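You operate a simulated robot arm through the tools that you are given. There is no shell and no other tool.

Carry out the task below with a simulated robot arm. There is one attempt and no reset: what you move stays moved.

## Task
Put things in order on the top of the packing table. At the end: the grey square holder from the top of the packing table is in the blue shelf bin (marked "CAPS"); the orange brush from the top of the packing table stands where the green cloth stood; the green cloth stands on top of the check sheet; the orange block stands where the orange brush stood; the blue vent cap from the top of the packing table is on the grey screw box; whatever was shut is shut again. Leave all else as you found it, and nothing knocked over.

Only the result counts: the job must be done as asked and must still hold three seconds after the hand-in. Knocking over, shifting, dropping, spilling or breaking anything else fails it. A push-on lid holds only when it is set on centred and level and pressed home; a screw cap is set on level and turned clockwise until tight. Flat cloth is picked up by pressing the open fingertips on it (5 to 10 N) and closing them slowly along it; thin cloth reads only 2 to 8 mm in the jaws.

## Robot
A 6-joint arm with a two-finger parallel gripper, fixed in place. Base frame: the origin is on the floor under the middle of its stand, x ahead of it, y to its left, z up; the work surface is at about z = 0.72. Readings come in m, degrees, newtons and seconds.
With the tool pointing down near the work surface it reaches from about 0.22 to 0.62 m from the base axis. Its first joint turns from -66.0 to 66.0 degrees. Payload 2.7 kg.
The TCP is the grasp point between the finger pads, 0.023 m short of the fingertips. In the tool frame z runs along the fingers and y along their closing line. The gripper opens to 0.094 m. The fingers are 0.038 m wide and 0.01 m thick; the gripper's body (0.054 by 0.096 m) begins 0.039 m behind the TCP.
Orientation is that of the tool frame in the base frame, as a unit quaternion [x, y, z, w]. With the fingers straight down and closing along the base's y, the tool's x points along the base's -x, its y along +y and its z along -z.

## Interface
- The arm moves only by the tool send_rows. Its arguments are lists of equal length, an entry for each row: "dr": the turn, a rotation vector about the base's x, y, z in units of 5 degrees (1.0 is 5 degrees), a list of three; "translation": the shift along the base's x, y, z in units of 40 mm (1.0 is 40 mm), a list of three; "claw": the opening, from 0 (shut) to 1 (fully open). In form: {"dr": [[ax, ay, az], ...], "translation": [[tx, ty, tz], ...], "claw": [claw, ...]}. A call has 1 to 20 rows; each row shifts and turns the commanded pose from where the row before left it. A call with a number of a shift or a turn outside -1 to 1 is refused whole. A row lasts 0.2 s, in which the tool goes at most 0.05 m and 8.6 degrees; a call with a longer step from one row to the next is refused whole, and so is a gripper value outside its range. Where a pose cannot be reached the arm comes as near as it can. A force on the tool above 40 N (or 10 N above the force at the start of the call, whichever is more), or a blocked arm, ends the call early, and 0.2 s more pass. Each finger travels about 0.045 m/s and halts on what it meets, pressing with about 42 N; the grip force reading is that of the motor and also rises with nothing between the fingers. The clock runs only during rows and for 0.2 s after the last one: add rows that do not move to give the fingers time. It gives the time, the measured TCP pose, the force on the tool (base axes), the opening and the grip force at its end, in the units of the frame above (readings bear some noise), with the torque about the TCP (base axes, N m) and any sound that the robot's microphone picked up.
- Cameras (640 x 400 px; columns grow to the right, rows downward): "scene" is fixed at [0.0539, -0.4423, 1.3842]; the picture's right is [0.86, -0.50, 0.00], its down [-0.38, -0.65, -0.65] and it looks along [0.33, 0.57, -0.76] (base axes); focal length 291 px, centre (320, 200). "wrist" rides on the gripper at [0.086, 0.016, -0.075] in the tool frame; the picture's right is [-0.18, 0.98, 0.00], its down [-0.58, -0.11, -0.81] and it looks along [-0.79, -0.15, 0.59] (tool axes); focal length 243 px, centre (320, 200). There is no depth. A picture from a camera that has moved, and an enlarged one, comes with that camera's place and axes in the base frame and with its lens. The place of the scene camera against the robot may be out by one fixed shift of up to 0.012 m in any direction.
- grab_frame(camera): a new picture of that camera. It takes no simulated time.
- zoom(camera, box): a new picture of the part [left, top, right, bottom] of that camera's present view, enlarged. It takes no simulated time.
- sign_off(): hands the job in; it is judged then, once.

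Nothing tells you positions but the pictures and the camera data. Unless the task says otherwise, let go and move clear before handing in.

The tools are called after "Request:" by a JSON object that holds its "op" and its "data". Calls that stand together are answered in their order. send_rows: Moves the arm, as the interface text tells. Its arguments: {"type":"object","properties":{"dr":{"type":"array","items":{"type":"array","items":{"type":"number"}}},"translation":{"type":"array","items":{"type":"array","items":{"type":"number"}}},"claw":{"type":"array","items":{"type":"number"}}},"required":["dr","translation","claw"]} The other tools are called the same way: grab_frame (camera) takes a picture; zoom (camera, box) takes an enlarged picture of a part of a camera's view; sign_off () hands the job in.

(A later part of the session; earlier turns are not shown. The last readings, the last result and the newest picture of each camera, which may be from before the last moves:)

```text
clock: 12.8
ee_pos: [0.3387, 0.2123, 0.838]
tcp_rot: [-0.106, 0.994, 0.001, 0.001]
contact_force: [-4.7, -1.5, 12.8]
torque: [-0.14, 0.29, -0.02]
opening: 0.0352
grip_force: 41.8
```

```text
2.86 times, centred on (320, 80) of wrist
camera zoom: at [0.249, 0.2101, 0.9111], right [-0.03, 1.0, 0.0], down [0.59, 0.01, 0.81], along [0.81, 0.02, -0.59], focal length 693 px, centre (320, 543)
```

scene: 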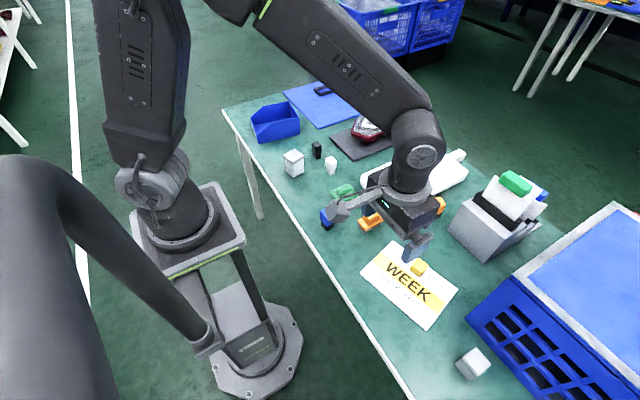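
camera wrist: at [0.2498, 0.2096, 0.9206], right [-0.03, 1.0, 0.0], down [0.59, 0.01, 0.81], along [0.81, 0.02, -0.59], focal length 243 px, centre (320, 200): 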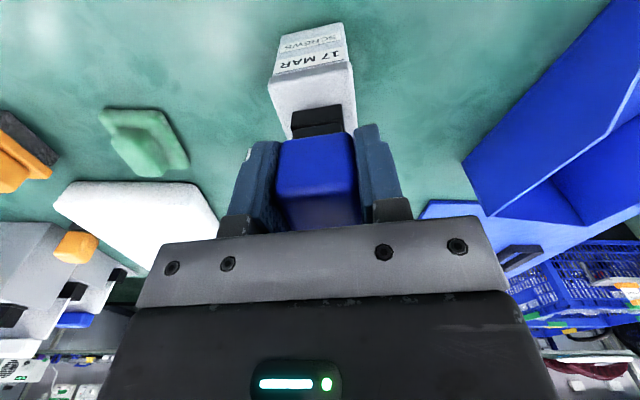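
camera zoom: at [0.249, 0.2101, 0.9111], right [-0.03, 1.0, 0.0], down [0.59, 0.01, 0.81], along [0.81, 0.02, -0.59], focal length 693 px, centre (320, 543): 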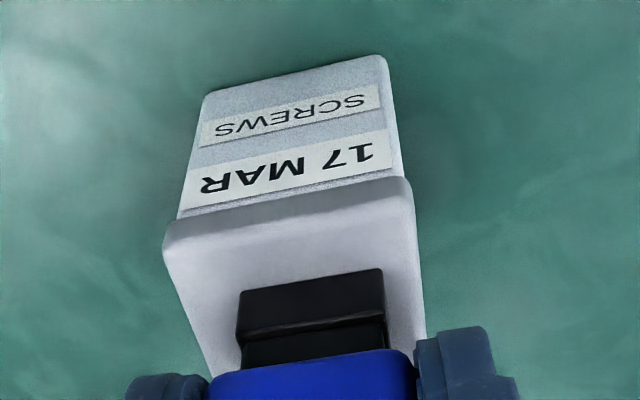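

The cap is in contact with the lid and sits within its edges. I'll relax the press slightly, release, and rise straight up.

Request:
{"op": "send_rows", "data": {"dr": [[0, 0, 0], [0, 0, 0], [0, 0, 0], [0, 0, 0], [0, 0, 0], [0, 0, 0], [0, 0, 0], [0, 0, 0], [0, 0, 0]], "translation": [[0, 0, 0.025], [0, 0, 0], [0, 0, 0], [0, 0, 0], [0, 0, 0], [0, 0, 0.3], [0, 0, 0.7], [0, 0, 0.8], [0, 0, 0.4]], "claw": [0.2, 0.45, 0.55, 0.7, 0.7, 0.7, 0.7, 0.7, 0.7]}}

Request:
{"op": "zoom", "data": {"camera": "scene", "box": [245, 100, 365, 200]}}

Request:
{"op": "grab_frame", "data": {"camera": "wrist"}}

```text
clock: 14.8
ee_pos: [0.3373, 0.2126, 0.9258]
tcp_rot: [-0.104, 0.995, 0.0, 0.001]
contact_force: [0.0, -0.2, 0.1]
torque: [0.01, -0.01, -0.05]
opening: 0.0656
grip_force: 0.0
```

```text
4.00 times, centred on (305, 150) of scene
camera zoom: at [0.0539, -0.4423, 1.3842], right [0.86, -0.5, 0.0], down [-0.38, -0.65, -0.65], along [0.33, 0.57, -0.76], focal length 1166 px, centre (380, 400)
```

zoom: 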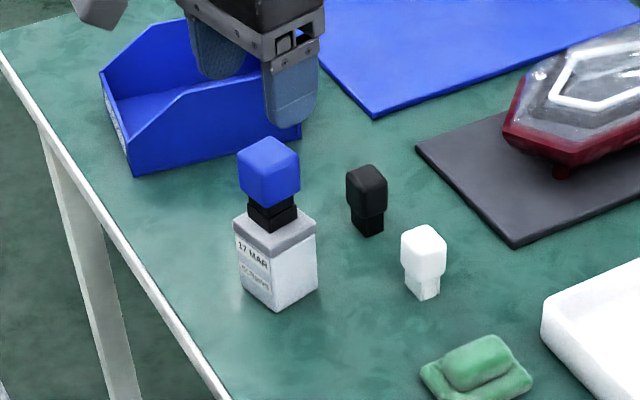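

```text
taken
camera wrist: at [0.2483, 0.2113, 0.9993], right [-0.03, 1.0, 0.0], down [0.59, 0.01, 0.81], along [0.81, 0.02, -0.59], focal length 243 px, centre (320, 200)
```

wrist: 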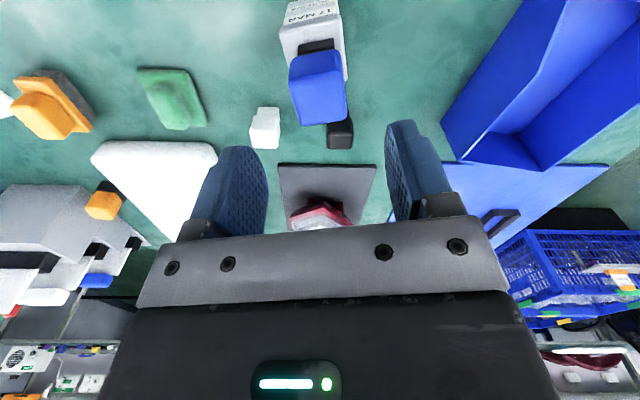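

The blue cap stands squarely on the screw box. Next I'll move back to look at the green cloth up close.

Request:
{"op": "send_rows", "data": {"dr": [[0, 0, -0.48], [0, 0, -0.48], [0, 0, -0.48], [0, 0, -0.48], [0, 0, -0.48], [0, 0, 0], [0, 0, 0], [0, 0, 0]], "translation": [[-0.2, -0.835, 0], [-0.2, -0.835, 0], [-0.2, -0.835, 0], [-0.2, -0.835, 0], [-0.2, -0.835, 0], [0, 0, -0.8], [0, 0, -0.8], [0, 0, 0]], "claw": [0.7, 0.7, 0.7, 0.8, 0.9, 1, 1, 1]}}

Request:
{"op": "grab_frame", "data": {"camera": "wrist"}}

Request:
{"op": "zoom", "data": {"camera": "wrist", "box": [220, 60, 420, 220]}}

```text
clock: 16.6
ee_pos: [0.2969, 0.0476, 0.8617]
tcp_rot: [-0.001, 1.0, 0.0, 0.0]
contact_force: [1.0, 1.3, -0.5]
torque: [-0.01, 0.0, 0.03]
opening: 0.0942
grip_force: 0.0
```

```text
taken
camera wrist: at [0.2092, 0.0638, 0.9351], right [0.18, 0.98, 0.0], down [0.58, -0.11, 0.81], along [0.79, -0.15, -0.59], focal length 243 px, centre (320, 200)
```

wrist: 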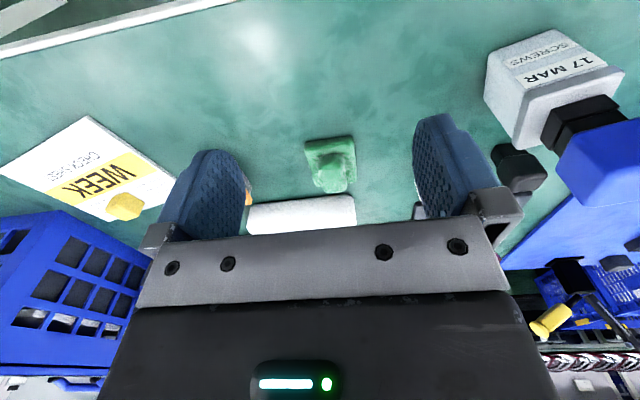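

```text
2.50 times, centred on (320, 140) of wrist
camera zoom: at [0.2092, 0.0638, 0.9351], right [0.18, 0.98, 0.0], down [0.58, -0.11, 0.81], along [0.79, -0.15, -0.59], focal length 606 px, centre (320, 350)
```

zoom: 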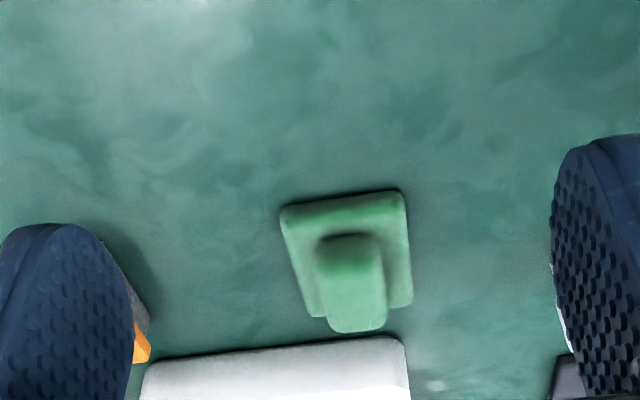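

The cloth has a flat base about 64 x 55 mm and a knob about 28 mm wide centred near (0.419, 0.041). I'll hover over it with the fingers partly closed, ready to pinch the knob.

Request:
{"op": "send_rows", "data": {"dr": [[0, 0, 0], [0, 0, 0], [0, 0, 0], [0, 0, 0], [0, 0, 0], [0, 0, 0], [0, 0, 0]], "translation": [[0.756, -0.025, 0], [0.756, -0.025, 0], [0.756, -0.025, 0], [0.756, -0.025, 0], [0, 0, -0.8], [0, 0, -0.8], [0, 0, 0]], "claw": [0.8, 0.6, 0.5, 0.45, 0.45, 0.45, 0.45]}}

Request:
{"op": "grab_frame", "data": {"camera": "wrist"}}

Request:
{"op": "zoom", "data": {"camera": "wrist", "box": [220, 90, 420, 230]}}

Request:
{"op": "zoom", "data": {"camera": "scene", "box": [300, 140, 420, 230]}}

```text
clock: 18.2
ee_pos: [0.4191, 0.0427, 0.7976]
tcp_rot: [0.0, 1.0, 0.0, 0.0]
contact_force: [0.1, 0.8, 0.0]
torque: [0.03, 0.05, -0.02]
opening: 0.0423
grip_force: 0.0
```

```text
taken
camera wrist: at [0.3312, 0.0582, 0.8725], right [0.18, 0.98, 0.0], down [0.58, -0.11, 0.81], along [0.79, -0.15, -0.59], focal length 243 px, centre (320, 200)
```

wrist: 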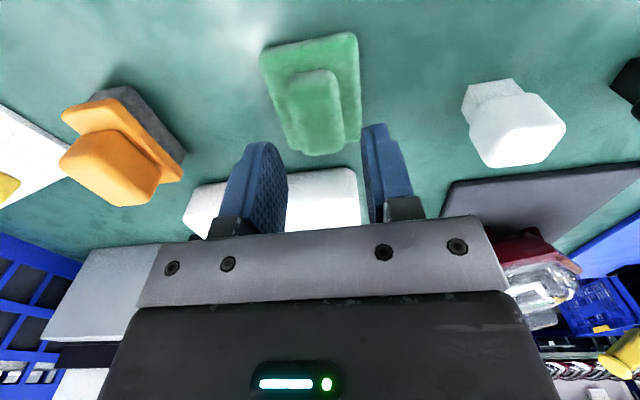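

```text
2.86 times, centred on (320, 160) of wrist
camera zoom: at [0.3312, 0.0582, 0.8725], right [0.18, 0.98, 0.0], down [0.58, -0.11, 0.81], along [0.79, -0.15, -0.59], focal length 693 px, centre (320, 314)
```

zoom: 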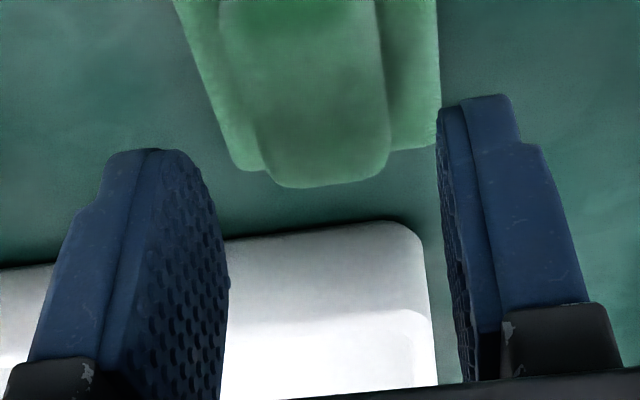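

```text
4.44 times, centred on (360, 185) of scene
camera zoom: at [0.0539, -0.4423, 1.3842], right [0.86, -0.5, 0.0], down [-0.38, -0.65, -0.65], along [0.33, 0.57, -0.76], focal length 1295 px, centre (142, 267)
```

zoom: 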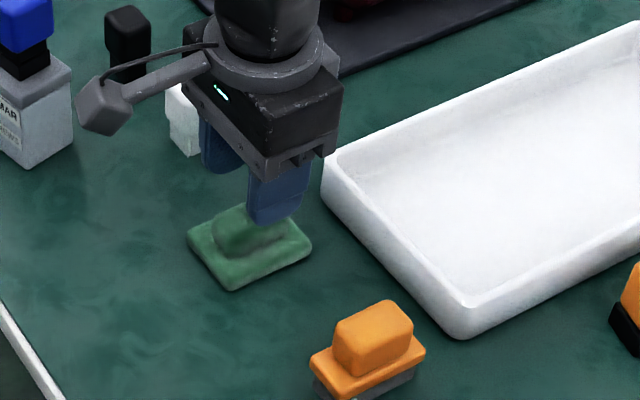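

The fingers straddle the knob evenly. I'll lower carefully towards the plate level and watch the force.

Request:
{"op": "send_rows", "data": {"dr": [[0, 0, 0], [0, 0, 0], [0, 0, 0], [0, 0, 0], [0, 0, 0]], "translation": [[0, -0.03, -0.5], [0, 0, -0.3], [0, 0, -0.075], [0, 0, -0.05], [0, 0, 0]], "claw": [0.45, 0.45, 0.45, 0.45, 0.45]}}

Request:
{"op": "zoom", "data": {"camera": "wrist", "box": [220, 60, 420, 220]}}

Request:
{"op": "zoom", "data": {"camera": "scene", "box": [320, 160, 390, 220]}}

```text
clock: 19.4
ee_pos: [0.4178, 0.0399, 0.7598]
tcp_rot: [0.0, 1.0, 0.0, 0.0]
contact_force: [-0.3, 0.2, 0.2]
torque: [-0.01, 0.04, 0.01]
opening: 0.0423
grip_force: 0.0
```

```text
2.50 times, centred on (320, 140) of wrist
camera zoom: at [0.3304, 0.0566, 0.834], right [0.18, 0.98, 0.0], down [0.58, -0.11, 0.81], along [0.79, -0.15, -0.59], focal length 606 px, centre (320, 350)
```

zoom: 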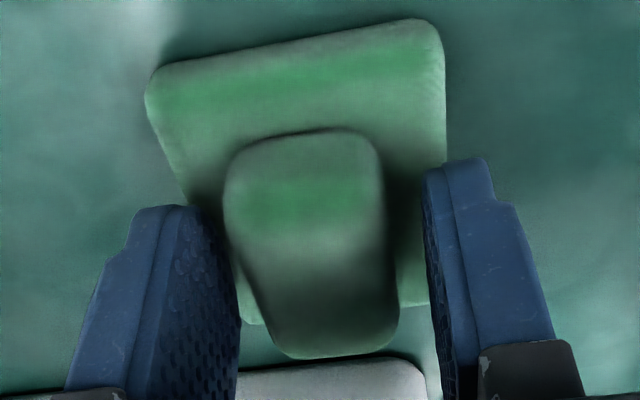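

```text
6.67 times, centred on (355, 190) of scene
camera zoom: at [0.0539, -0.4423, 1.3842], right [0.86, -0.5, 0.0], down [-0.38, -0.65, -0.65], along [0.33, 0.57, -0.76], focal length 1943 px, centre (87, 267)
```

zoom: 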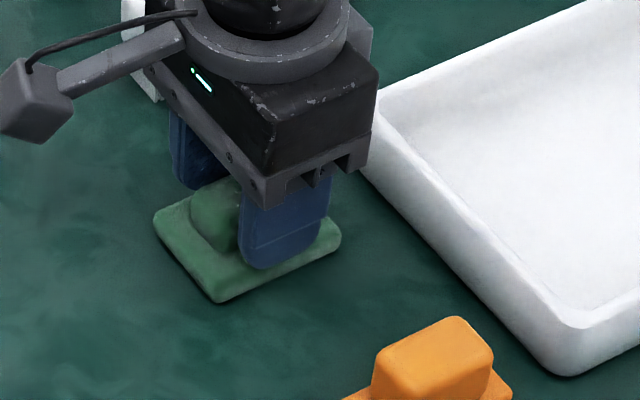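

I'm just above the plate with no contact yet. I'll go down a few more millimetres.

Request:
{"op": "send_rows", "data": {"dr": [[0, 0, 0], [0, 0, 0], [0, 0, 0]], "translation": [[0, 0.02, -0.04], [0, 0, -0.04], [0, 0, 0]], "claw": [0.45, 0.45, 0.45]}}

```text
clock: 20.2
ee_pos: [0.4173, 0.0409, 0.7576]
tcp_rot: [-0.001, 1.0, 0.001, 0.001]
contact_force: [-0.1, -0.8, 0.6]
torque: [0.01, 0.02, 0.0]
opening: 0.0423
grip_force: 0.1
```

Still free of contact. I'll go down 2 mm more and close slowly on the knob.

Request:
{"op": "send_rows", "data": {"dr": [[0, 0, 0], [0, 0, 0], [0, 0, 0], [0, 0, 0], [0, 0, 0], [0, 0, 0], [0, 0, 0], [0, 0, 0]], "translation": [[0, 0, -0.05], [0, 0, 0], [0, 0, 0], [0, 0, 0], [0, 0, 0], [0, 0, 0], [0, 0, 0], [0, 0, 0]], "claw": [0.45, 0.4, 0.35, 0.3, 0.25, 0.2, 0.15, 0.1]}}

Request:
{"op": "zoom", "data": {"camera": "wrist", "box": [220, 60, 420, 220]}}

```text
clock: 21.2
ee_pos: [0.4195, 0.0413, 0.7562]
tcp_rot: [-0.001, 1.0, 0.001, 0.004]
contact_force: [0.6, -1.7, 6.9]
torque: [-0.04, 0.07, -0.01]
opening: 0.03
grip_force: 2.1
stopped in row 4: the force on the tool passed its limit at 43 N (the readings are from after the stop); the commanded pose is now the measured one
```

```text
2.50 times, centred on (320, 140) of wrist
camera zoom: at [0.3318, 0.0571, 0.8308], right [0.18, 0.98, 0.0], down [0.58, -0.11, 0.81], along [0.8, -0.15, -0.59], focal length 606 px, centre (320, 350)
```

zoom: 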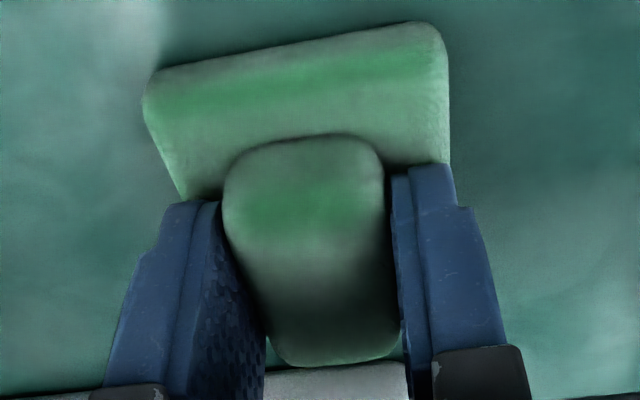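

The fingertips touched the plate while closing and the move stopped. I'll back up 2.5 mm and finish closing on the knob.

Request:
{"op": "send_rows", "data": {"dr": [[0, 0, 0], [0, 0, 0], [0, 0, 0], [0, 0, 0], [0, 0, 0], [0, 0, 0]], "translation": [[0, 0, 0.06], [0, 0, 0], [0, 0, 0], [0, 0, 0], [0, 0, 0], [0, 0, 0]], "claw": [0.32, 0.28, 0.22, 0.18, 0.14, 0.1]}}

Request:
{"op": "zoom", "data": {"camera": "wrist", "box": [220, 60, 420, 220]}}

```text
clock: 22.6
ee_pos: [0.4186, 0.0409, 0.7575]
tcp_rot: [-0.001, 1.0, -0.001, 0.002]
contact_force: [-0.4, 0.6, 0.1]
torque: [-0.04, 0.02, 0.02]
opening: 0.029
grip_force: 41.5
```

```text
2.50 times, centred on (320, 140) of wrist
camera zoom: at [0.331, 0.0571, 0.8321], right [0.18, 0.98, 0.0], down [0.58, -0.11, 0.81], along [0.8, -0.15, -0.59], focal length 606 px, centre (320, 350)
```

zoom: 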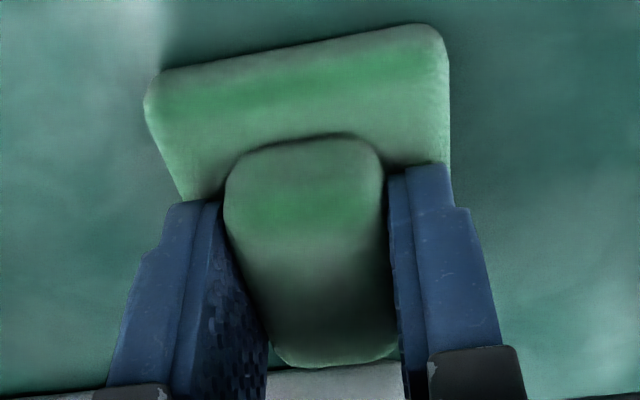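

The knob is gripped firmly at 29 mm. I'll lift the cloth, carry it over the free end of the check sheet (target about (0.370, -0.220)) and turn it 14° to match the sheet.

Request:
{"op": "send_rows", "data": {"dr": [[0, 0, 0], [0, 0, 0], [0, 0, 0], [0, 0, 0], [0, 0, -0.35], [0, 0, -0.35], [0, 0, -0.35], [0, 0, -0.35], [0, 0, -0.35], [0, 0, -0.35], [0, 0, -0.35], [0, 0, -0.35], [0, 0, 0]], "translation": [[0, 0, 0.3], [0, 0, 0.6], [0, 0, 0.8], [0, 0, 0.8], [-0.153, -0.816, 0], [-0.153, -0.816, 0], [-0.153, -0.816, 0], [-0.153, -0.816, 0], [-0.153, -0.816, 0], [-0.153, -0.816, 0], [-0.153, -0.816, 0], [-0.153, -0.816, 0], [0, 0, 0]], "claw": [0.1, 0.1, 0.1, 0.1, 0.1, 0.1, 0.1, 0.1, 0.1, 0.1, 0.1, 0.1, 0.1]}}

Request:
{"op": "grab_frame", "data": {"camera": "wrist"}}

Request:
{"op": "grab_frame", "data": {"camera": "scene"}}

```text
clock: 25.4
ee_pos: [0.3674, -0.2208, 0.8623]
tcp_rot: [0.121, 0.993, 0.0, 0.002]
contact_force: [0.3, 0.7, -0.3]
torque: [-0.01, -0.06, -0.04]
opening: 0.029
grip_force: 41.9
```

```text
taken
camera wrist: at [0.2857, -0.1839, 0.9356], right [0.42, 0.91, 0.0], down [0.53, -0.25, 0.81], along [0.74, -0.34, -0.59], focal length 243 px, centre (320, 200)
```

wrist: 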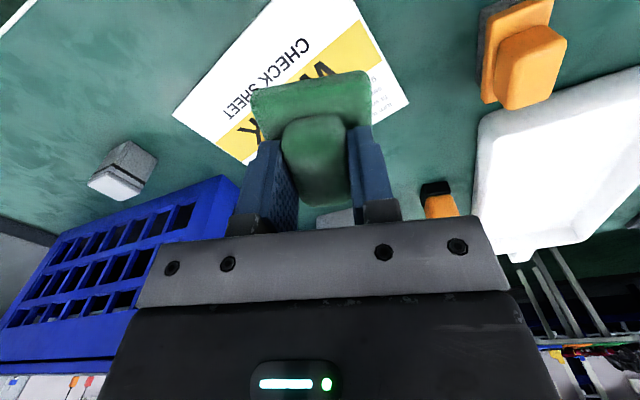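

```text
taken
```

scene: 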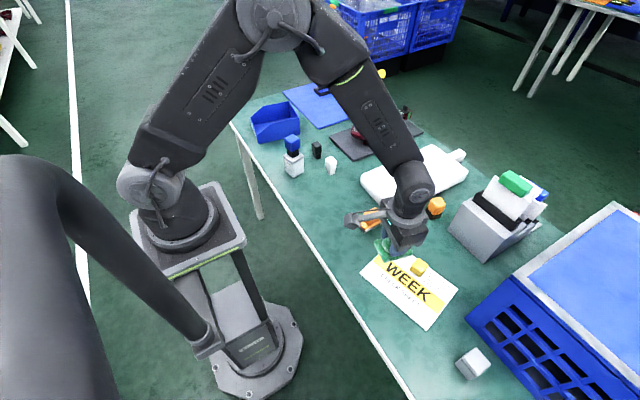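

The cloth hangs level above the sheet's free end. I'll lower it to about 15 mm above the sheet and check.

Request:
{"op": "send_rows", "data": {"dr": [[0, 0, 0], [0, 0, 0], [0, 0, 0], [0, 0, 0], [0, 0, 0]], "translation": [[0.05, 0, -0.8], [0, 0, -0.7], [0, 0, -0.4], [0, 0, -0.15], [0, 0, 0]], "claw": [0.1, 0.1, 0.1, 0.1, 0.1]}}

Request:
{"op": "grab_frame", "data": {"camera": "wrist"}}

Request:
{"op": "zoom", "data": {"camera": "scene", "box": [340, 210, 480, 340]}}

```text
clock: 26.6
ee_pos: [0.3728, -0.2201, 0.7755]
tcp_rot: [0.121, 0.993, 0.0, 0.003]
contact_force: [0.3, -0.8, -0.7]
torque: [0.01, 0.0, 0.01]
opening: 0.0289
grip_force: 42.8
```

```text
taken
camera wrist: at [0.2907, -0.1837, 0.8499], right [0.42, 0.91, 0.0], down [0.53, -0.25, 0.81], along [0.74, -0.34, -0.59], focal length 243 px, centre (320, 200)
```

wrist: 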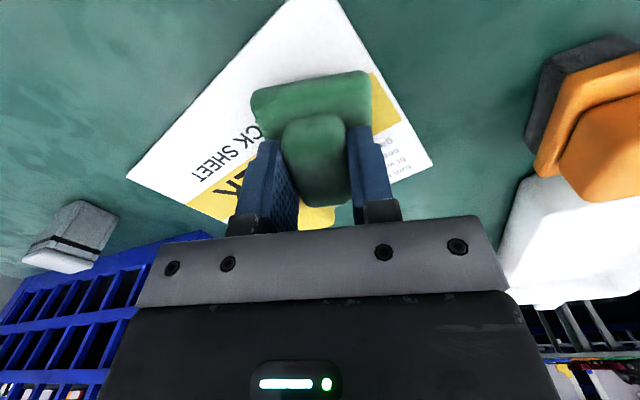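

```text
3.08 times, centred on (410, 275) of scene
camera zoom: at [0.0539, -0.4423, 1.3842], right [0.86, -0.5, 0.0], down [-0.38, -0.65, -0.65], along [0.33, 0.57, -0.76], focal length 897 px, centre (43, -31)
```

zoom: 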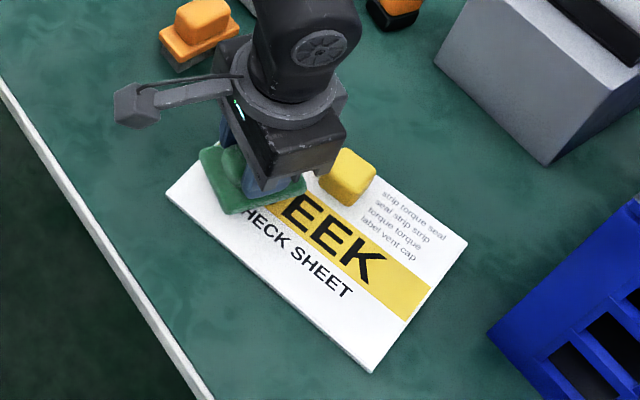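

The sheet is yawed +14° and I turned the cloth the other way, so I'll rotate back +28° in place to align it, then check.

Request:
{"op": "send_rows", "data": {"dr": [[0, 0, 0.8], [0, 0, 0.8], [0, 0, 0.8], [0, 0, 0.8], [0, 0, 0.8], [0, 0, 0.8], [0, 0, 0.8], [0, 0, 0]], "translation": [[0, 0, 0], [0, 0, 0], [0, 0, 0], [0, 0, 0], [0, 0, 0], [0, 0, 0], [0, 0, 0], [0, 0, 0]], "claw": [0.1, 0.1, 0.1, 0.1, 0.1, 0.1, 0.1, 0.1]}}

Request:
{"op": "grab_frame", "data": {"camera": "wrist"}}

Request:
{"op": "zoom", "data": {"camera": "scene", "box": [340, 210, 480, 340]}}

```text
clock: 28.4
ee_pos: [0.3705, -0.2202, 0.7758]
tcp_rot: [-0.122, 0.993, 0.0, 0.001]
contact_force: [0.5, -0.6, -0.2]
torque: [0.02, 0.0, 0.0]
opening: 0.0291
grip_force: 42.3
```

```text
taken
camera wrist: at [0.2821, -0.225, 0.8508], right [-0.06, 1.0, 0.0], down [0.59, 0.03, 0.81], along [0.81, 0.05, -0.59], focal length 243 px, centre (320, 200)
```

wrist: 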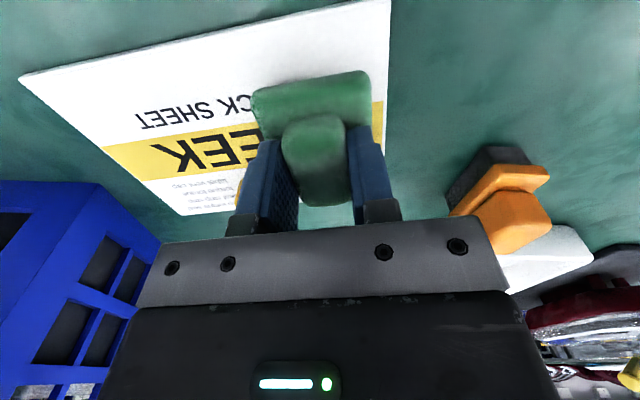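

```text
3.08 times, centred on (410, 275) of scene
camera zoom: at [0.0539, -0.4423, 1.3842], right [0.86, -0.5, 0.0], down [-0.38, -0.65, -0.65], along [0.33, 0.57, -0.76], focal length 897 px, centre (43, -31)
```

zoom: 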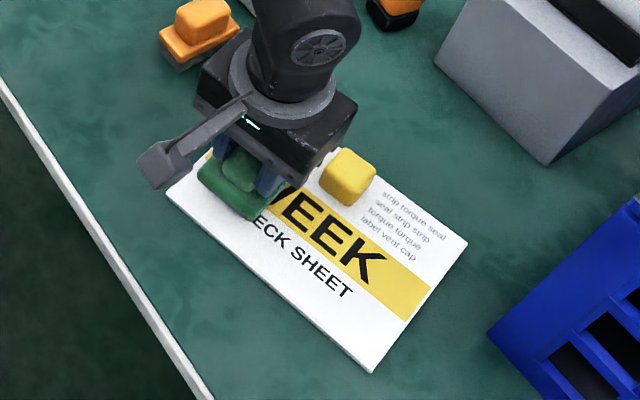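

The cloth is now aligned and well inside the sheet, clear of the yellow block. I'll lower it in small steps to contact.

Request:
{"op": "send_rows", "data": {"dr": [[0, 0, 0], [0, 0, 0], [0, 0, 0], [0, 0, 0], [0, 0, 0]], "translation": [[0, 0, -0.15], [0, 0, -0.1], [0, 0, -0.05], [0, 0, -0.03], [0, 0, 0]], "claw": [0.1, 0.1, 0.1, 0.1, 0.1]}}

```text
clock: 29.6
ee_pos: [0.3714, -0.218, 0.7639]
tcp_rot: [-0.123, 0.992, 0.0, 0.001]
contact_force: [0.1, 0.0, 0.2]
torque: [-0.02, 0.0, -0.01]
opening: 0.029
grip_force: 41.9
```

Request:
{"op": "send_rows", "data": {"dr": [[0, 0, 0], [0, 0, 0], [0, 0, 0]], "translation": [[0, 0, -0.03], [0, 0, -0.03], [0, 0, 0]], "claw": [0.1, 0.1, 0.1]}}

Request:
{"op": "zoom", "data": {"camera": "wrist", "box": [220, 40, 420, 200]}}

```text
clock: 30.4
ee_pos: [0.3728, -0.2193, 0.7619]
tcp_rot: [-0.123, 0.992, -0.001, 0.005]
contact_force: [-9.4, 3.5, 38.0]
torque: [0.07, 0.56, -0.04]
opening: 0.029
grip_force: 42.3
```

```text
2.50 times, centred on (320, 120) of wrist
camera zoom: at [0.2834, -0.2248, 0.8363], right [-0.06, 1.0, 0.0], down [0.59, 0.04, 0.81], along [0.81, 0.05, -0.59], focal length 606 px, centre (320, 400)
```

zoom: 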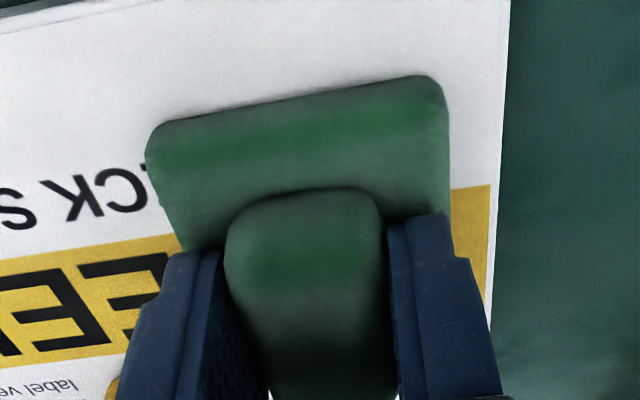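

The cloth is on the sheet but pressing hard at 38 N. I'll relieve it upward by 1.5 mm, open, and rise.

Request:
{"op": "send_rows", "data": {"dr": [[0, 0, 0], [0, 0, 0]], "translation": [[0, 0, 0.04], [0, 0, 0]], "claw": [0.1, 0.1]}}

```text
clock: 31.0
ee_pos: [0.3735, -0.2205, 0.7622]
tcp_rot: [-0.123, 0.992, -0.001, 0.003]
contact_force: [-0.4, 0.1, 18.6]
torque: [-0.02, 0.17, -0.01]
opening: 0.029
grip_force: 41.8
```

Request:
{"op": "send_rows", "data": {"dr": [[0, 0, 0], [0, 0, 0], [0, 0, 0], [0, 0, 0], [0, 0, 0], [0, 0, 0], [0, 0, 0], [0, 0, 0], [0, 0, 0]], "translation": [[0, 0, 0.03], [0, 0, 0], [0, 0, 0], [0, 0, 0], [0, 0, 0.1], [0, 0, 0.3], [0, 0, 0.8], [0, 0, 0.8], [0, 0, 0.6]], "claw": [0.1, 0.35, 0.42, 0.45, 0.45, 0.45, 0.45, 0.45, 0.45]}}

Request:
{"op": "grab_frame", "data": {"camera": "wrist"}}

Request:
{"op": "zoom", "data": {"camera": "scene", "box": [340, 180, 480, 340]}}

```text
clock: 33.0
ee_pos: [0.3735, -0.2181, 0.8676]
tcp_rot: [-0.123, 0.992, 0.0, 0.001]
contact_force: [-0.6, 0.3, 0.2]
torque: [-0.01, -0.04, 0.0]
opening: 0.0425
grip_force: 0.1
```

```text
taken
camera wrist: at [0.285, -0.2248, 0.9426], right [-0.06, 1.0, 0.0], down [0.59, 0.03, 0.81], along [0.81, 0.05, -0.59], focal length 243 px, centre (320, 200)
```

wrist: 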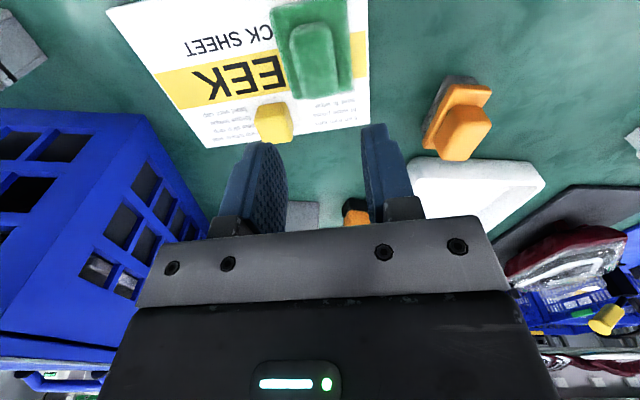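

```text
2.50 times, centred on (410, 260) of scene
camera zoom: at [0.0539, -0.4423, 1.3842], right [0.86, -0.5, 0.0], down [-0.38, -0.65, -0.65], along [0.33, 0.57, -0.76], focal length 729 px, centre (95, 50)
```

zoom: 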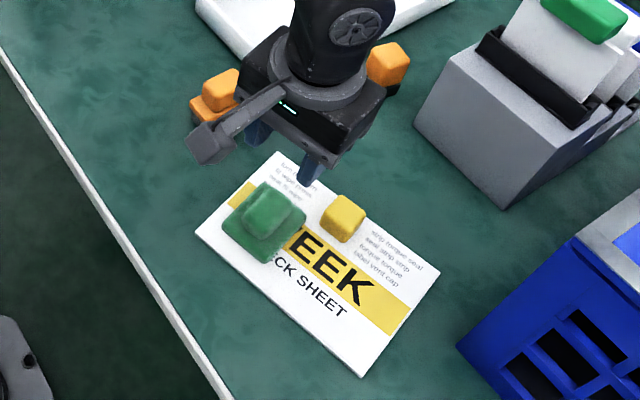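

The cloth lies flat on the sheet and neither the sheet nor the yellow block has shifted. Next I'll view the orange brush.

Request:
{"op": "send_rows", "data": {"dr": [[0, 0, -0.7], [0, 0, -0.7], [0, 0, -0.7], [0, 0, -0.7], [0, 0, 0]], "translation": [[-0.39, 0.8125, 0], [-0.39, 0.8125, 0], [-0.39, 0.8125, 0], [-0.39, 0.8125, 0], [0, 0, 0]], "claw": [0.6, 0.8, 1, 1, 1]}}

Request:
{"op": "grab_frame", "data": {"camera": "wrist"}}

Request:
{"op": "zoom", "data": {"camera": "wrist", "box": [240, 80, 400, 200]}}

```text
clock: 34.2
ee_pos: [0.306, -0.0916, 0.8695]
tcp_rot: [0.0, 1.0, 0.0, 0.003]
contact_force: [0.1, 0.0, 0.5]
torque: [0.02, -0.01, 0.0]
opening: 0.0942
grip_force: 0.1
```

```text
taken
camera wrist: at [0.2195, -0.0746, 0.9427], right [0.18, 0.98, 0.0], down [0.58, -0.11, 0.81], along [0.8, -0.15, -0.59], focal length 243 px, centre (320, 200)
```

wrist: 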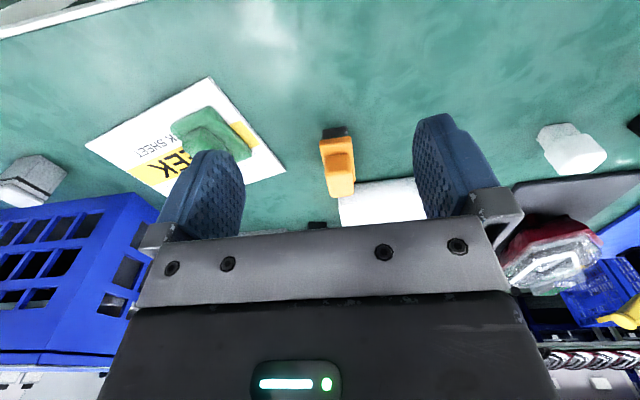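

```text
3.33 times, centred on (320, 140) of wrist
camera zoom: at [0.2195, -0.0746, 0.9427], right [0.18, 0.98, 0.0], down [0.58, -0.11, 0.81], along [0.8, -0.15, -0.59], focal length 809 px, centre (320, 400)
```

zoom: 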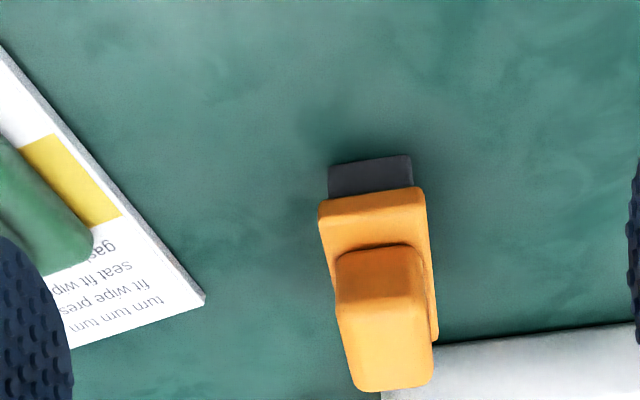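

The brush is at (0.4235, -0.0895), its knob is 28 mm wide with the top at about z 0.776, and its plate top is at about 0.745. I'll hover over it.

Request:
{"op": "send_rows", "data": {"dr": [[0, 0.05, 0], [0, 0, 0], [0, 0, 0], [0, 0, 0], [0, 0, 0], [0, 0, 0]], "translation": [[0.97, 0, 0], [0.97, 0, 0], [0.97, 0, 0], [0, 0, -0.7], [0, 0, -0.7], [0, 0, 0]], "claw": [0.8, 0.6, 0.6, 0.6, 0.6, 0.6]}}

Request:
{"op": "grab_frame", "data": {"camera": "wrist"}}

Request:
{"op": "zoom", "data": {"camera": "wrist", "box": [220, 20, 420, 180]}}

```text
clock: 35.6
ee_pos: [0.425, -0.0884, 0.8109]
tcp_rot: [-0.001, 1.0, 0.0, 0.0]
contact_force: [-0.1, 0.1, 1.0]
torque: [-0.01, -0.01, 0.0]
opening: 0.0564
grip_force: 0.1
```

```text
taken
camera wrist: at [0.3382, -0.0718, 0.8858], right [0.18, 0.98, 0.0], down [0.58, -0.11, 0.81], along [0.79, -0.15, -0.59], focal length 243 px, centre (320, 200)
```

wrist: 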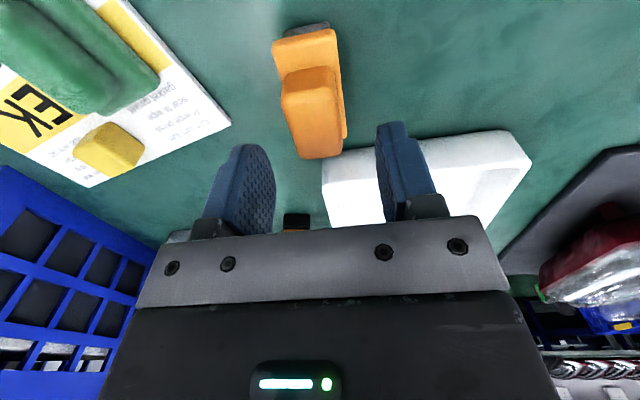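

```text
2.50 times, centred on (320, 100) of wrist
camera zoom: at [0.3382, -0.0718, 0.8858], right [0.18, 0.98, 0.0], down [0.58, -0.11, 0.81], along [0.79, -0.15, -0.59], focal length 606 px, centre (320, 450)
```

zoom: 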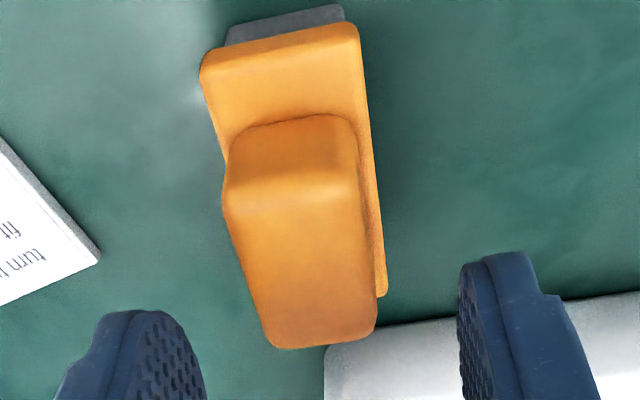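

The knob is centred between the fingers. I'll lower to just above the brush plate and close.

Request:
{"op": "send_rows", "data": {"dr": [[0, 0, 0], [0, 0, 0], [0, 0, 0], [0, 0, 0]], "translation": [[-0.03, -0.02, -0.5], [0, 0, -0.35], [0, 0, -0.1], [0, 0, 0]], "claw": [0.6, 0.6, 0.6, 0.6]}}

Request:
{"op": "zoom", "data": {"camera": "wrist", "box": [220, 40, 420, 220]}}

Request:
{"op": "zoom", "data": {"camera": "scene", "box": [330, 180, 420, 250]}}

```text
clock: 36.6
ee_pos: [0.4236, -0.0899, 0.7732]
tcp_rot: [-0.001, 1.0, 0.001, 0.0]
contact_force: [0.5, 0.0, -0.5]
torque: [0.01, -0.01, -0.01]
opening: 0.0565
grip_force: 0.0
```

```text
2.22 times, centred on (320, 130) of wrist
camera zoom: at [0.3367, -0.074, 0.8479], right [0.18, 0.98, 0.0], down [0.58, -0.11, 0.81], along [0.79, -0.15, -0.59], focal length 539 px, centre (320, 356)
```

zoom: 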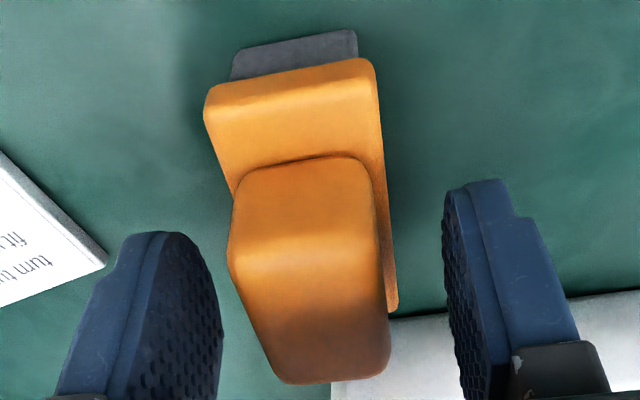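

```text
5.71 times, centred on (375, 215) of scene
camera zoom: at [0.0539, -0.4423, 1.3842], right [0.86, -0.5, 0.0], down [-0.38, -0.65, -0.65], along [0.33, 0.57, -0.76], focal length 1665 px, centre (6, 114)
```

zoom: 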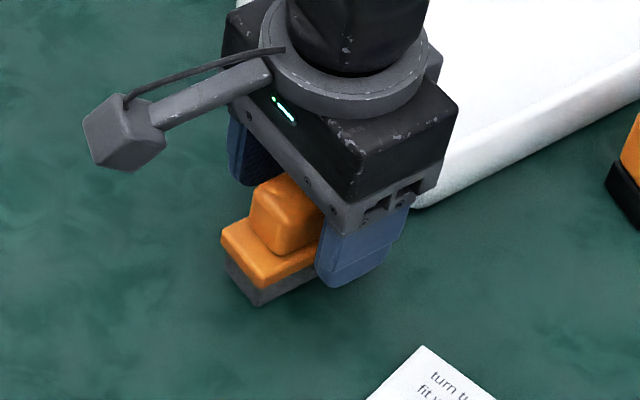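

Request:
{"op": "send_rows", "data": {"dr": [[0, 0, 0], [0, 0, 0], [0, 0, 0], [0, 0, 0], [0, 0, 0], [0, 0, 0], [0, 0, 0]], "translation": [[0, 0, 0], [0, 0, 0], [0, 0, 0], [0, 0, 0], [0, 0, 0], [0, 0, 0], [0, 0, 0]], "claw": [0.5, 0.42, 0.36, 0.3, 0.2, 0.12, 0.12]}}

Request:
{"op": "zoom", "data": {"camera": "wrist", "box": [220, 40, 420, 220]}}

```text
clock: 38.2
ee_pos: [0.4235, -0.0905, 0.7739]
tcp_rot: [-0.001, 1.0, 0.0, 0.0]
contact_force: [-0.4, 0.0, -0.1]
torque: [0.03, 0.01, -0.01]
opening: 0.0328
grip_force: 41.8
```

```text
2.22 times, centred on (320, 130) of wrist
camera zoom: at [0.3367, -0.0739, 0.8481], right [0.18, 0.98, 0.0], down [0.58, -0.11, 0.81], along [0.79, -0.15, -0.59], focal length 539 px, centre (320, 356)
```

zoom: 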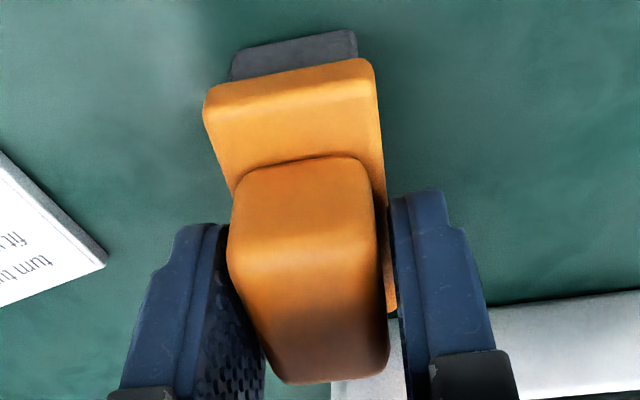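

The brush is gripped at 33 mm. I'll lift it a little and inspect the grip.

Request:
{"op": "send_rows", "data": {"dr": [[0, 0, 0], [0, 0, 0], [0, 0, 0], [0, 0, 0], [0, 0, 0]], "translation": [[0, 0, 0.2], [0, 0, 0.5], [0, 0, 0.8], [0, 0, 0.5], [0, 0, 0]], "claw": [0.12, 0.12, 0.12, 0.12, 0.12]}}

Request:
{"op": "grab_frame", "data": {"camera": "wrist"}}

Request:
{"op": "zoom", "data": {"camera": "scene", "box": [330, 140, 430, 240]}}

```text
clock: 39.4
ee_pos: [0.4247, -0.0892, 0.8542]
tcp_rot: [-0.001, 1.0, 0.0, 0.0]
contact_force: [-0.2, -0.4, -1.1]
torque: [0.03, -0.01, -0.02]
opening: 0.0328
grip_force: 42.2
```

```text
taken
camera wrist: at [0.3377, -0.0732, 0.9288], right [0.18, 0.98, 0.0], down [0.58, -0.11, 0.81], along [0.79, -0.15, -0.59], focal length 243 px, centre (320, 200)
```

wrist: 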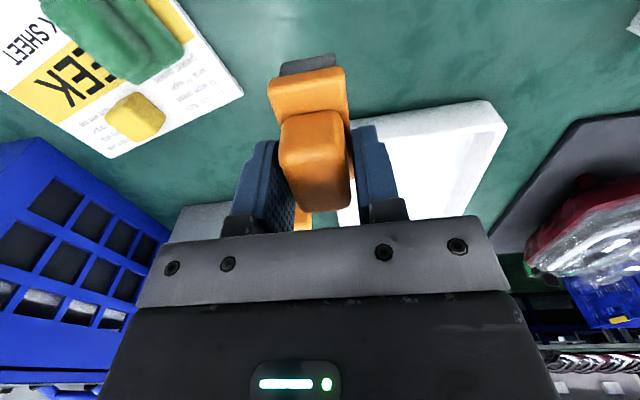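

```text
4.00 times, centred on (380, 190) of scene
camera zoom: at [0.0539, -0.4423, 1.3842], right [0.86, -0.5, 0.0], down [-0.38, -0.65, -0.65], along [0.33, 0.57, -0.76], focal length 1166 px, centre (80, 240)
```

zoom: 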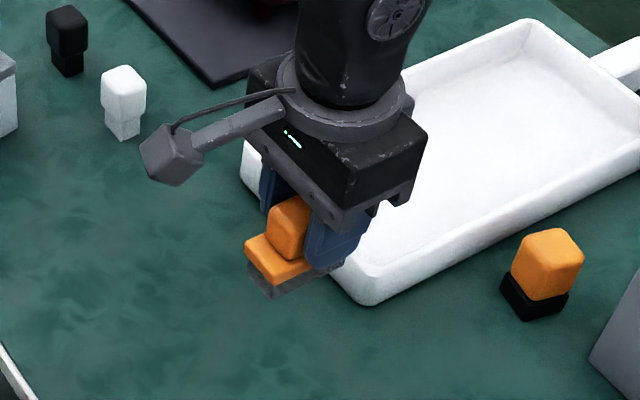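

The brush is held level. I'll carry it to the cloth's old spot at (0.420, 0.041) and lower it.

Request:
{"op": "send_rows", "data": {"dr": [[0, 0, 0], [0, 0, 0], [0, 0, 0], [0, 0, 0], [0, 0, 0], [0, 0, 0], [0, 0, 0], [0, 0, 0]], "translation": [[-0.02, 0.815, 0], [-0.02, 0.815, 0], [-0.02, 0.815, 0], [-0.02, 0.815, 0], [0, 0, -0.8], [0, 0, -0.7], [0, 0, -0.2], [0, 0, 0]], "claw": [0.12, 0.12, 0.12, 0.12, 0.12, 0.12, 0.12, 0.12]}}

Request:
{"op": "grab_frame", "data": {"camera": "wrist"}}

Request:
{"op": "zoom", "data": {"camera": "scene", "box": [300, 140, 420, 230]}}

```text
clock: 41.2
ee_pos: [0.4212, 0.0384, 0.7851]
tcp_rot: [-0.001, 1.0, 0.0, 0.001]
contact_force: [0.4, 1.1, -1.5]
torque: [0.01, 0.01, 0.01]
opening: 0.0327
grip_force: 42.4
```

```text
taken
camera wrist: at [0.3336, 0.055, 0.8591], right [0.18, 0.98, 0.0], down [0.58, -0.11, 0.81], along [0.79, -0.15, -0.59], focal length 243 px, centre (320, 200)
```

wrist: 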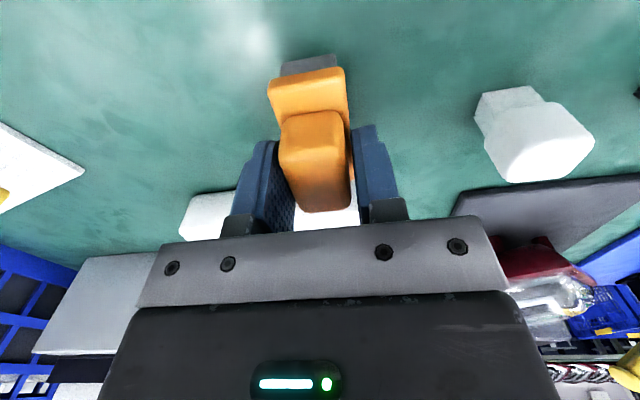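

```text
4.44 times, centred on (360, 185) of scene
camera zoom: at [0.0539, -0.4423, 1.3842], right [0.86, -0.5, 0.0], down [-0.38, -0.65, -0.65], along [0.33, 0.57, -0.76], focal length 1295 px, centre (142, 267)
```

zoom: 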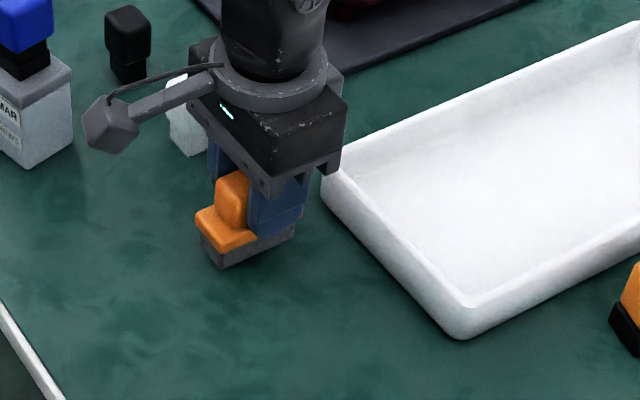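

Request:
{"op": "send_rows", "data": {"dr": [[0, 0, 0], [0, 0, 0], [0, 0, 0], [0, 0, 0], [0, 0, 0]], "translation": [[0, 0.04, -0.15], [0, 0, -0.075], [0, 0, -0.03], [0, 0, -0.02], [0, 0, 0]], "claw": [0.12, 0.12, 0.12, 0.12, 0.12]}}

```text
clock: 42.4
ee_pos: [0.4214, 0.0411, 0.7745]
tcp_rot: [-0.001, 1.0, 0.0, 0.001]
contact_force: [-0.2, -0.3, -0.7]
torque: [0.01, -0.02, -0.03]
opening: 0.0327
grip_force: 42.4
```

I'm about a millimetre above the table in the right place. I'll make the final small steps down to contact.

Request:
{"op": "send_rows", "data": {"dr": [[0, 0, 0], [0, 0, 0]], "translation": [[0, 0, -0.025], [0, 0, 0]], "claw": [0.12, 0.12]}}

```text
clock: 43.0
ee_pos: [0.421, 0.042, 0.7739]
tcp_rot: [-0.001, 1.0, 0.0, 0.0]
contact_force: [-0.2, 0.5, 3.1]
torque: [-0.02, 0.09, -0.03]
opening: 0.0328
grip_force: 41.7
```

Light contact at 3 N, so the brush is on the table. I'll release and rise.

Request:
{"op": "send_rows", "data": {"dr": [[0, 0, 0], [0, 0, 0], [0, 0, 0], [0, 0, 0], [0, 0, 0], [0, 0, 0], [0, 0, 0], [0, 0, 0]], "translation": [[0, 0, 0], [0, 0, 0], [0, 0, 0], [0, 0, 0], [0, 0, 0.3], [0, 0, 0.8], [0, 0, 0.8], [0, 0, 0.5]], "claw": [0.4, 0.5, 0.65, 0.65, 0.65, 0.65, 0.65, 0.65]}}

Request:
{"op": "grab_frame", "data": {"camera": "wrist"}}

Request:
{"op": "grab_frame", "data": {"camera": "scene"}}

```text
clock: 44.8
ee_pos: [0.4219, 0.0388, 0.8718]
tcp_rot: [0.0, 1.0, 0.0, 0.0]
contact_force: [-0.7, -0.5, -0.3]
torque: [-0.01, 0.02, -0.03]
opening: 0.0613
grip_force: 0.1
```

```text
taken
camera wrist: at [0.3347, 0.0549, 0.9461], right [0.18, 0.98, 0.0], down [0.58, -0.11, 0.81], along [0.79, -0.15, -0.59], focal length 243 px, centre (320, 200)
```

wrist: 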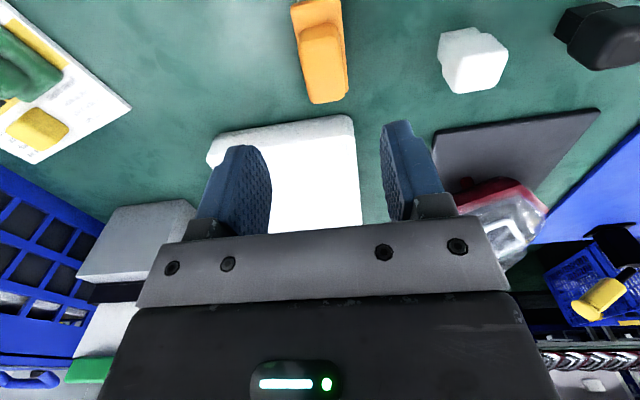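

```text
taken
```

scene: 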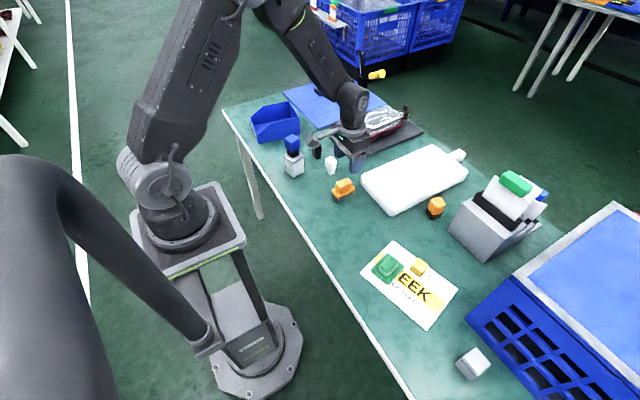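

The brush stands where the cloth was. Now I'll go for the orange block, first viewing it from close behind with the tool turned about -10° to match it.

Request:
{"op": "send_rows", "data": {"dr": [[0, 0, -0.416], [0, 0, -0.416], [0, 0, -0.416], [0, 0, -0.416], [0, 0, -0.416], [0, 0, 0]], "translation": [[0.625, -0.94, 0], [0.625, -0.94, 0], [0.625, -0.94, 0], [0.625, -0.94, 0], [0.625, -0.94, 0], [0, 0, -0.2]], "claw": [0.65, 0.65, 0.65, 0.65, 0.65, 0.65]}}

Request:
{"op": "grab_frame", "data": {"camera": "wrist"}}

Request:
{"op": "zoom", "data": {"camera": "wrist", "box": [240, 60, 400, 180]}}

```text
clock: 46.2
ee_pos: [0.5455, -0.1508, 0.861]
tcp_rot: [0.089, 0.996, 0.0, -0.001]
contact_force: [0.6, -0.1, 0.2]
torque: [-0.01, -0.01, 0.04]
opening: 0.061
grip_force: 0.0
```

```text
taken
camera wrist: at [0.4631, -0.1184, 0.9368], right [0.36, 0.93, 0.0], down [0.55, -0.21, 0.81], along [0.75, -0.29, -0.59], focal length 243 px, centre (320, 200)
```

wrist: 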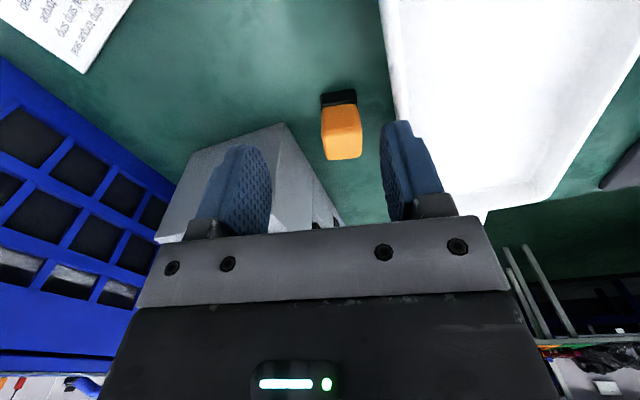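

```text
3.33 times, centred on (320, 120) of wrist
camera zoom: at [0.4631, -0.1184, 0.9368], right [0.36, 0.93, 0.0], down [0.55, -0.21, 0.81], along [0.75, -0.29, -0.59], focal length 809 px, centre (320, 467)
```

zoom: 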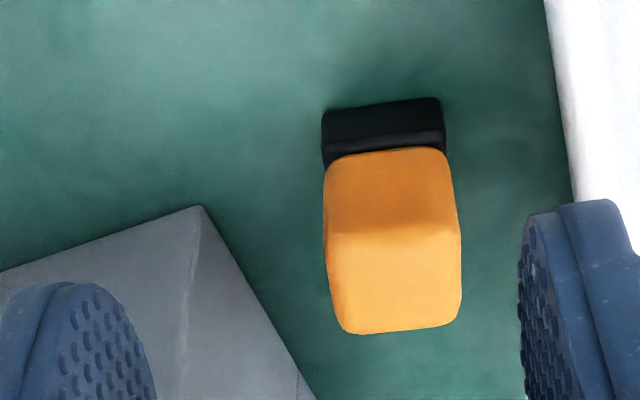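

The block centre is about (0.598, -0.149), with yaw about -13° and the orange part between z 0.742 and 0.78. I'll narrow the fingers to clear the tray and hover over the block.

Request:
{"op": "send_rows", "data": {"dr": [[0, 0, -0.3], [0, 0, -0.3], [0, 0, 0], [0, 0, 0], [0, 0, 0]], "translation": [[0.65, 0.02, 0], [0.65, 0.02, 0], [0, 0, -0.4], [0, 0, -0.4], [0, 0, 0]], "claw": [0.51, 0.51, 0.51, 0.51, 0.51]}}

Request:
{"op": "grab_frame", "data": {"camera": "wrist"}}

Request:
{"op": "zoom", "data": {"camera": "wrist", "box": [220, 40, 420, 220]}}

Request:
{"op": "zoom", "data": {"camera": "scene", "box": [380, 130, 540, 260]}}

```text
clock: 47.4
ee_pos: [0.5983, -0.1462, 0.8292]
tcp_rot: [0.116, 0.993, 0.0, 0.0]
contact_force: [0.0, -0.2, -0.8]
torque: [0.01, 0.01, 0.04]
opening: 0.0481
grip_force: 0.0
```

```text
taken
camera wrist: at [0.5169, -0.1098, 0.9037], right [0.41, 0.91, 0.0], down [0.54, -0.24, 0.81], along [0.74, -0.33, -0.59], focal length 243 px, centre (320, 200)
```

wrist: 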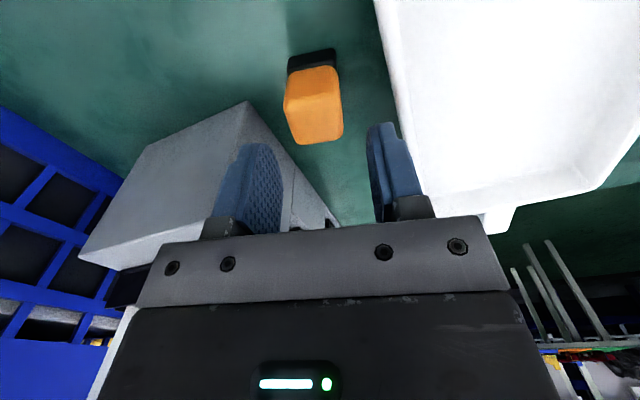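

```text
2.22 times, centred on (320, 130) of wrist
camera zoom: at [0.5169, -0.1098, 0.9037], right [0.41, 0.91, 0.0], down [0.54, -0.24, 0.81], along [0.74, -0.33, -0.59], focal length 539 px, centre (320, 356)
```

zoom: 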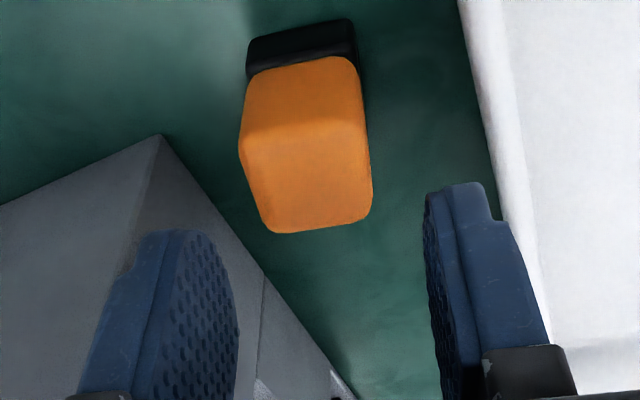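

```text
3.08 times, centred on (460, 195) of scene
camera zoom: at [0.0539, -0.4423, 1.3842], right [0.86, -0.5, 0.0], down [-0.38, -0.65, -0.65], along [0.33, 0.57, -0.76], focal length 897 px, centre (-111, 215)
```

zoom: 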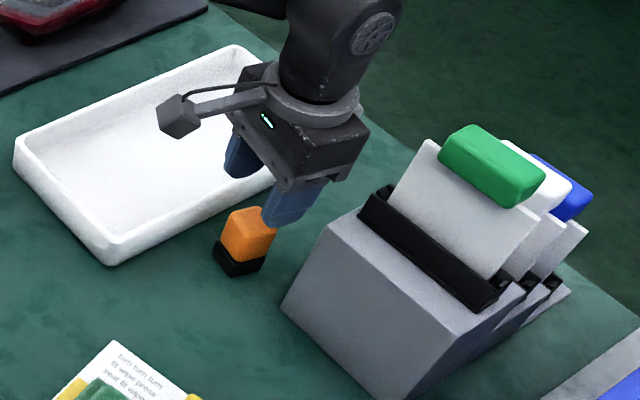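

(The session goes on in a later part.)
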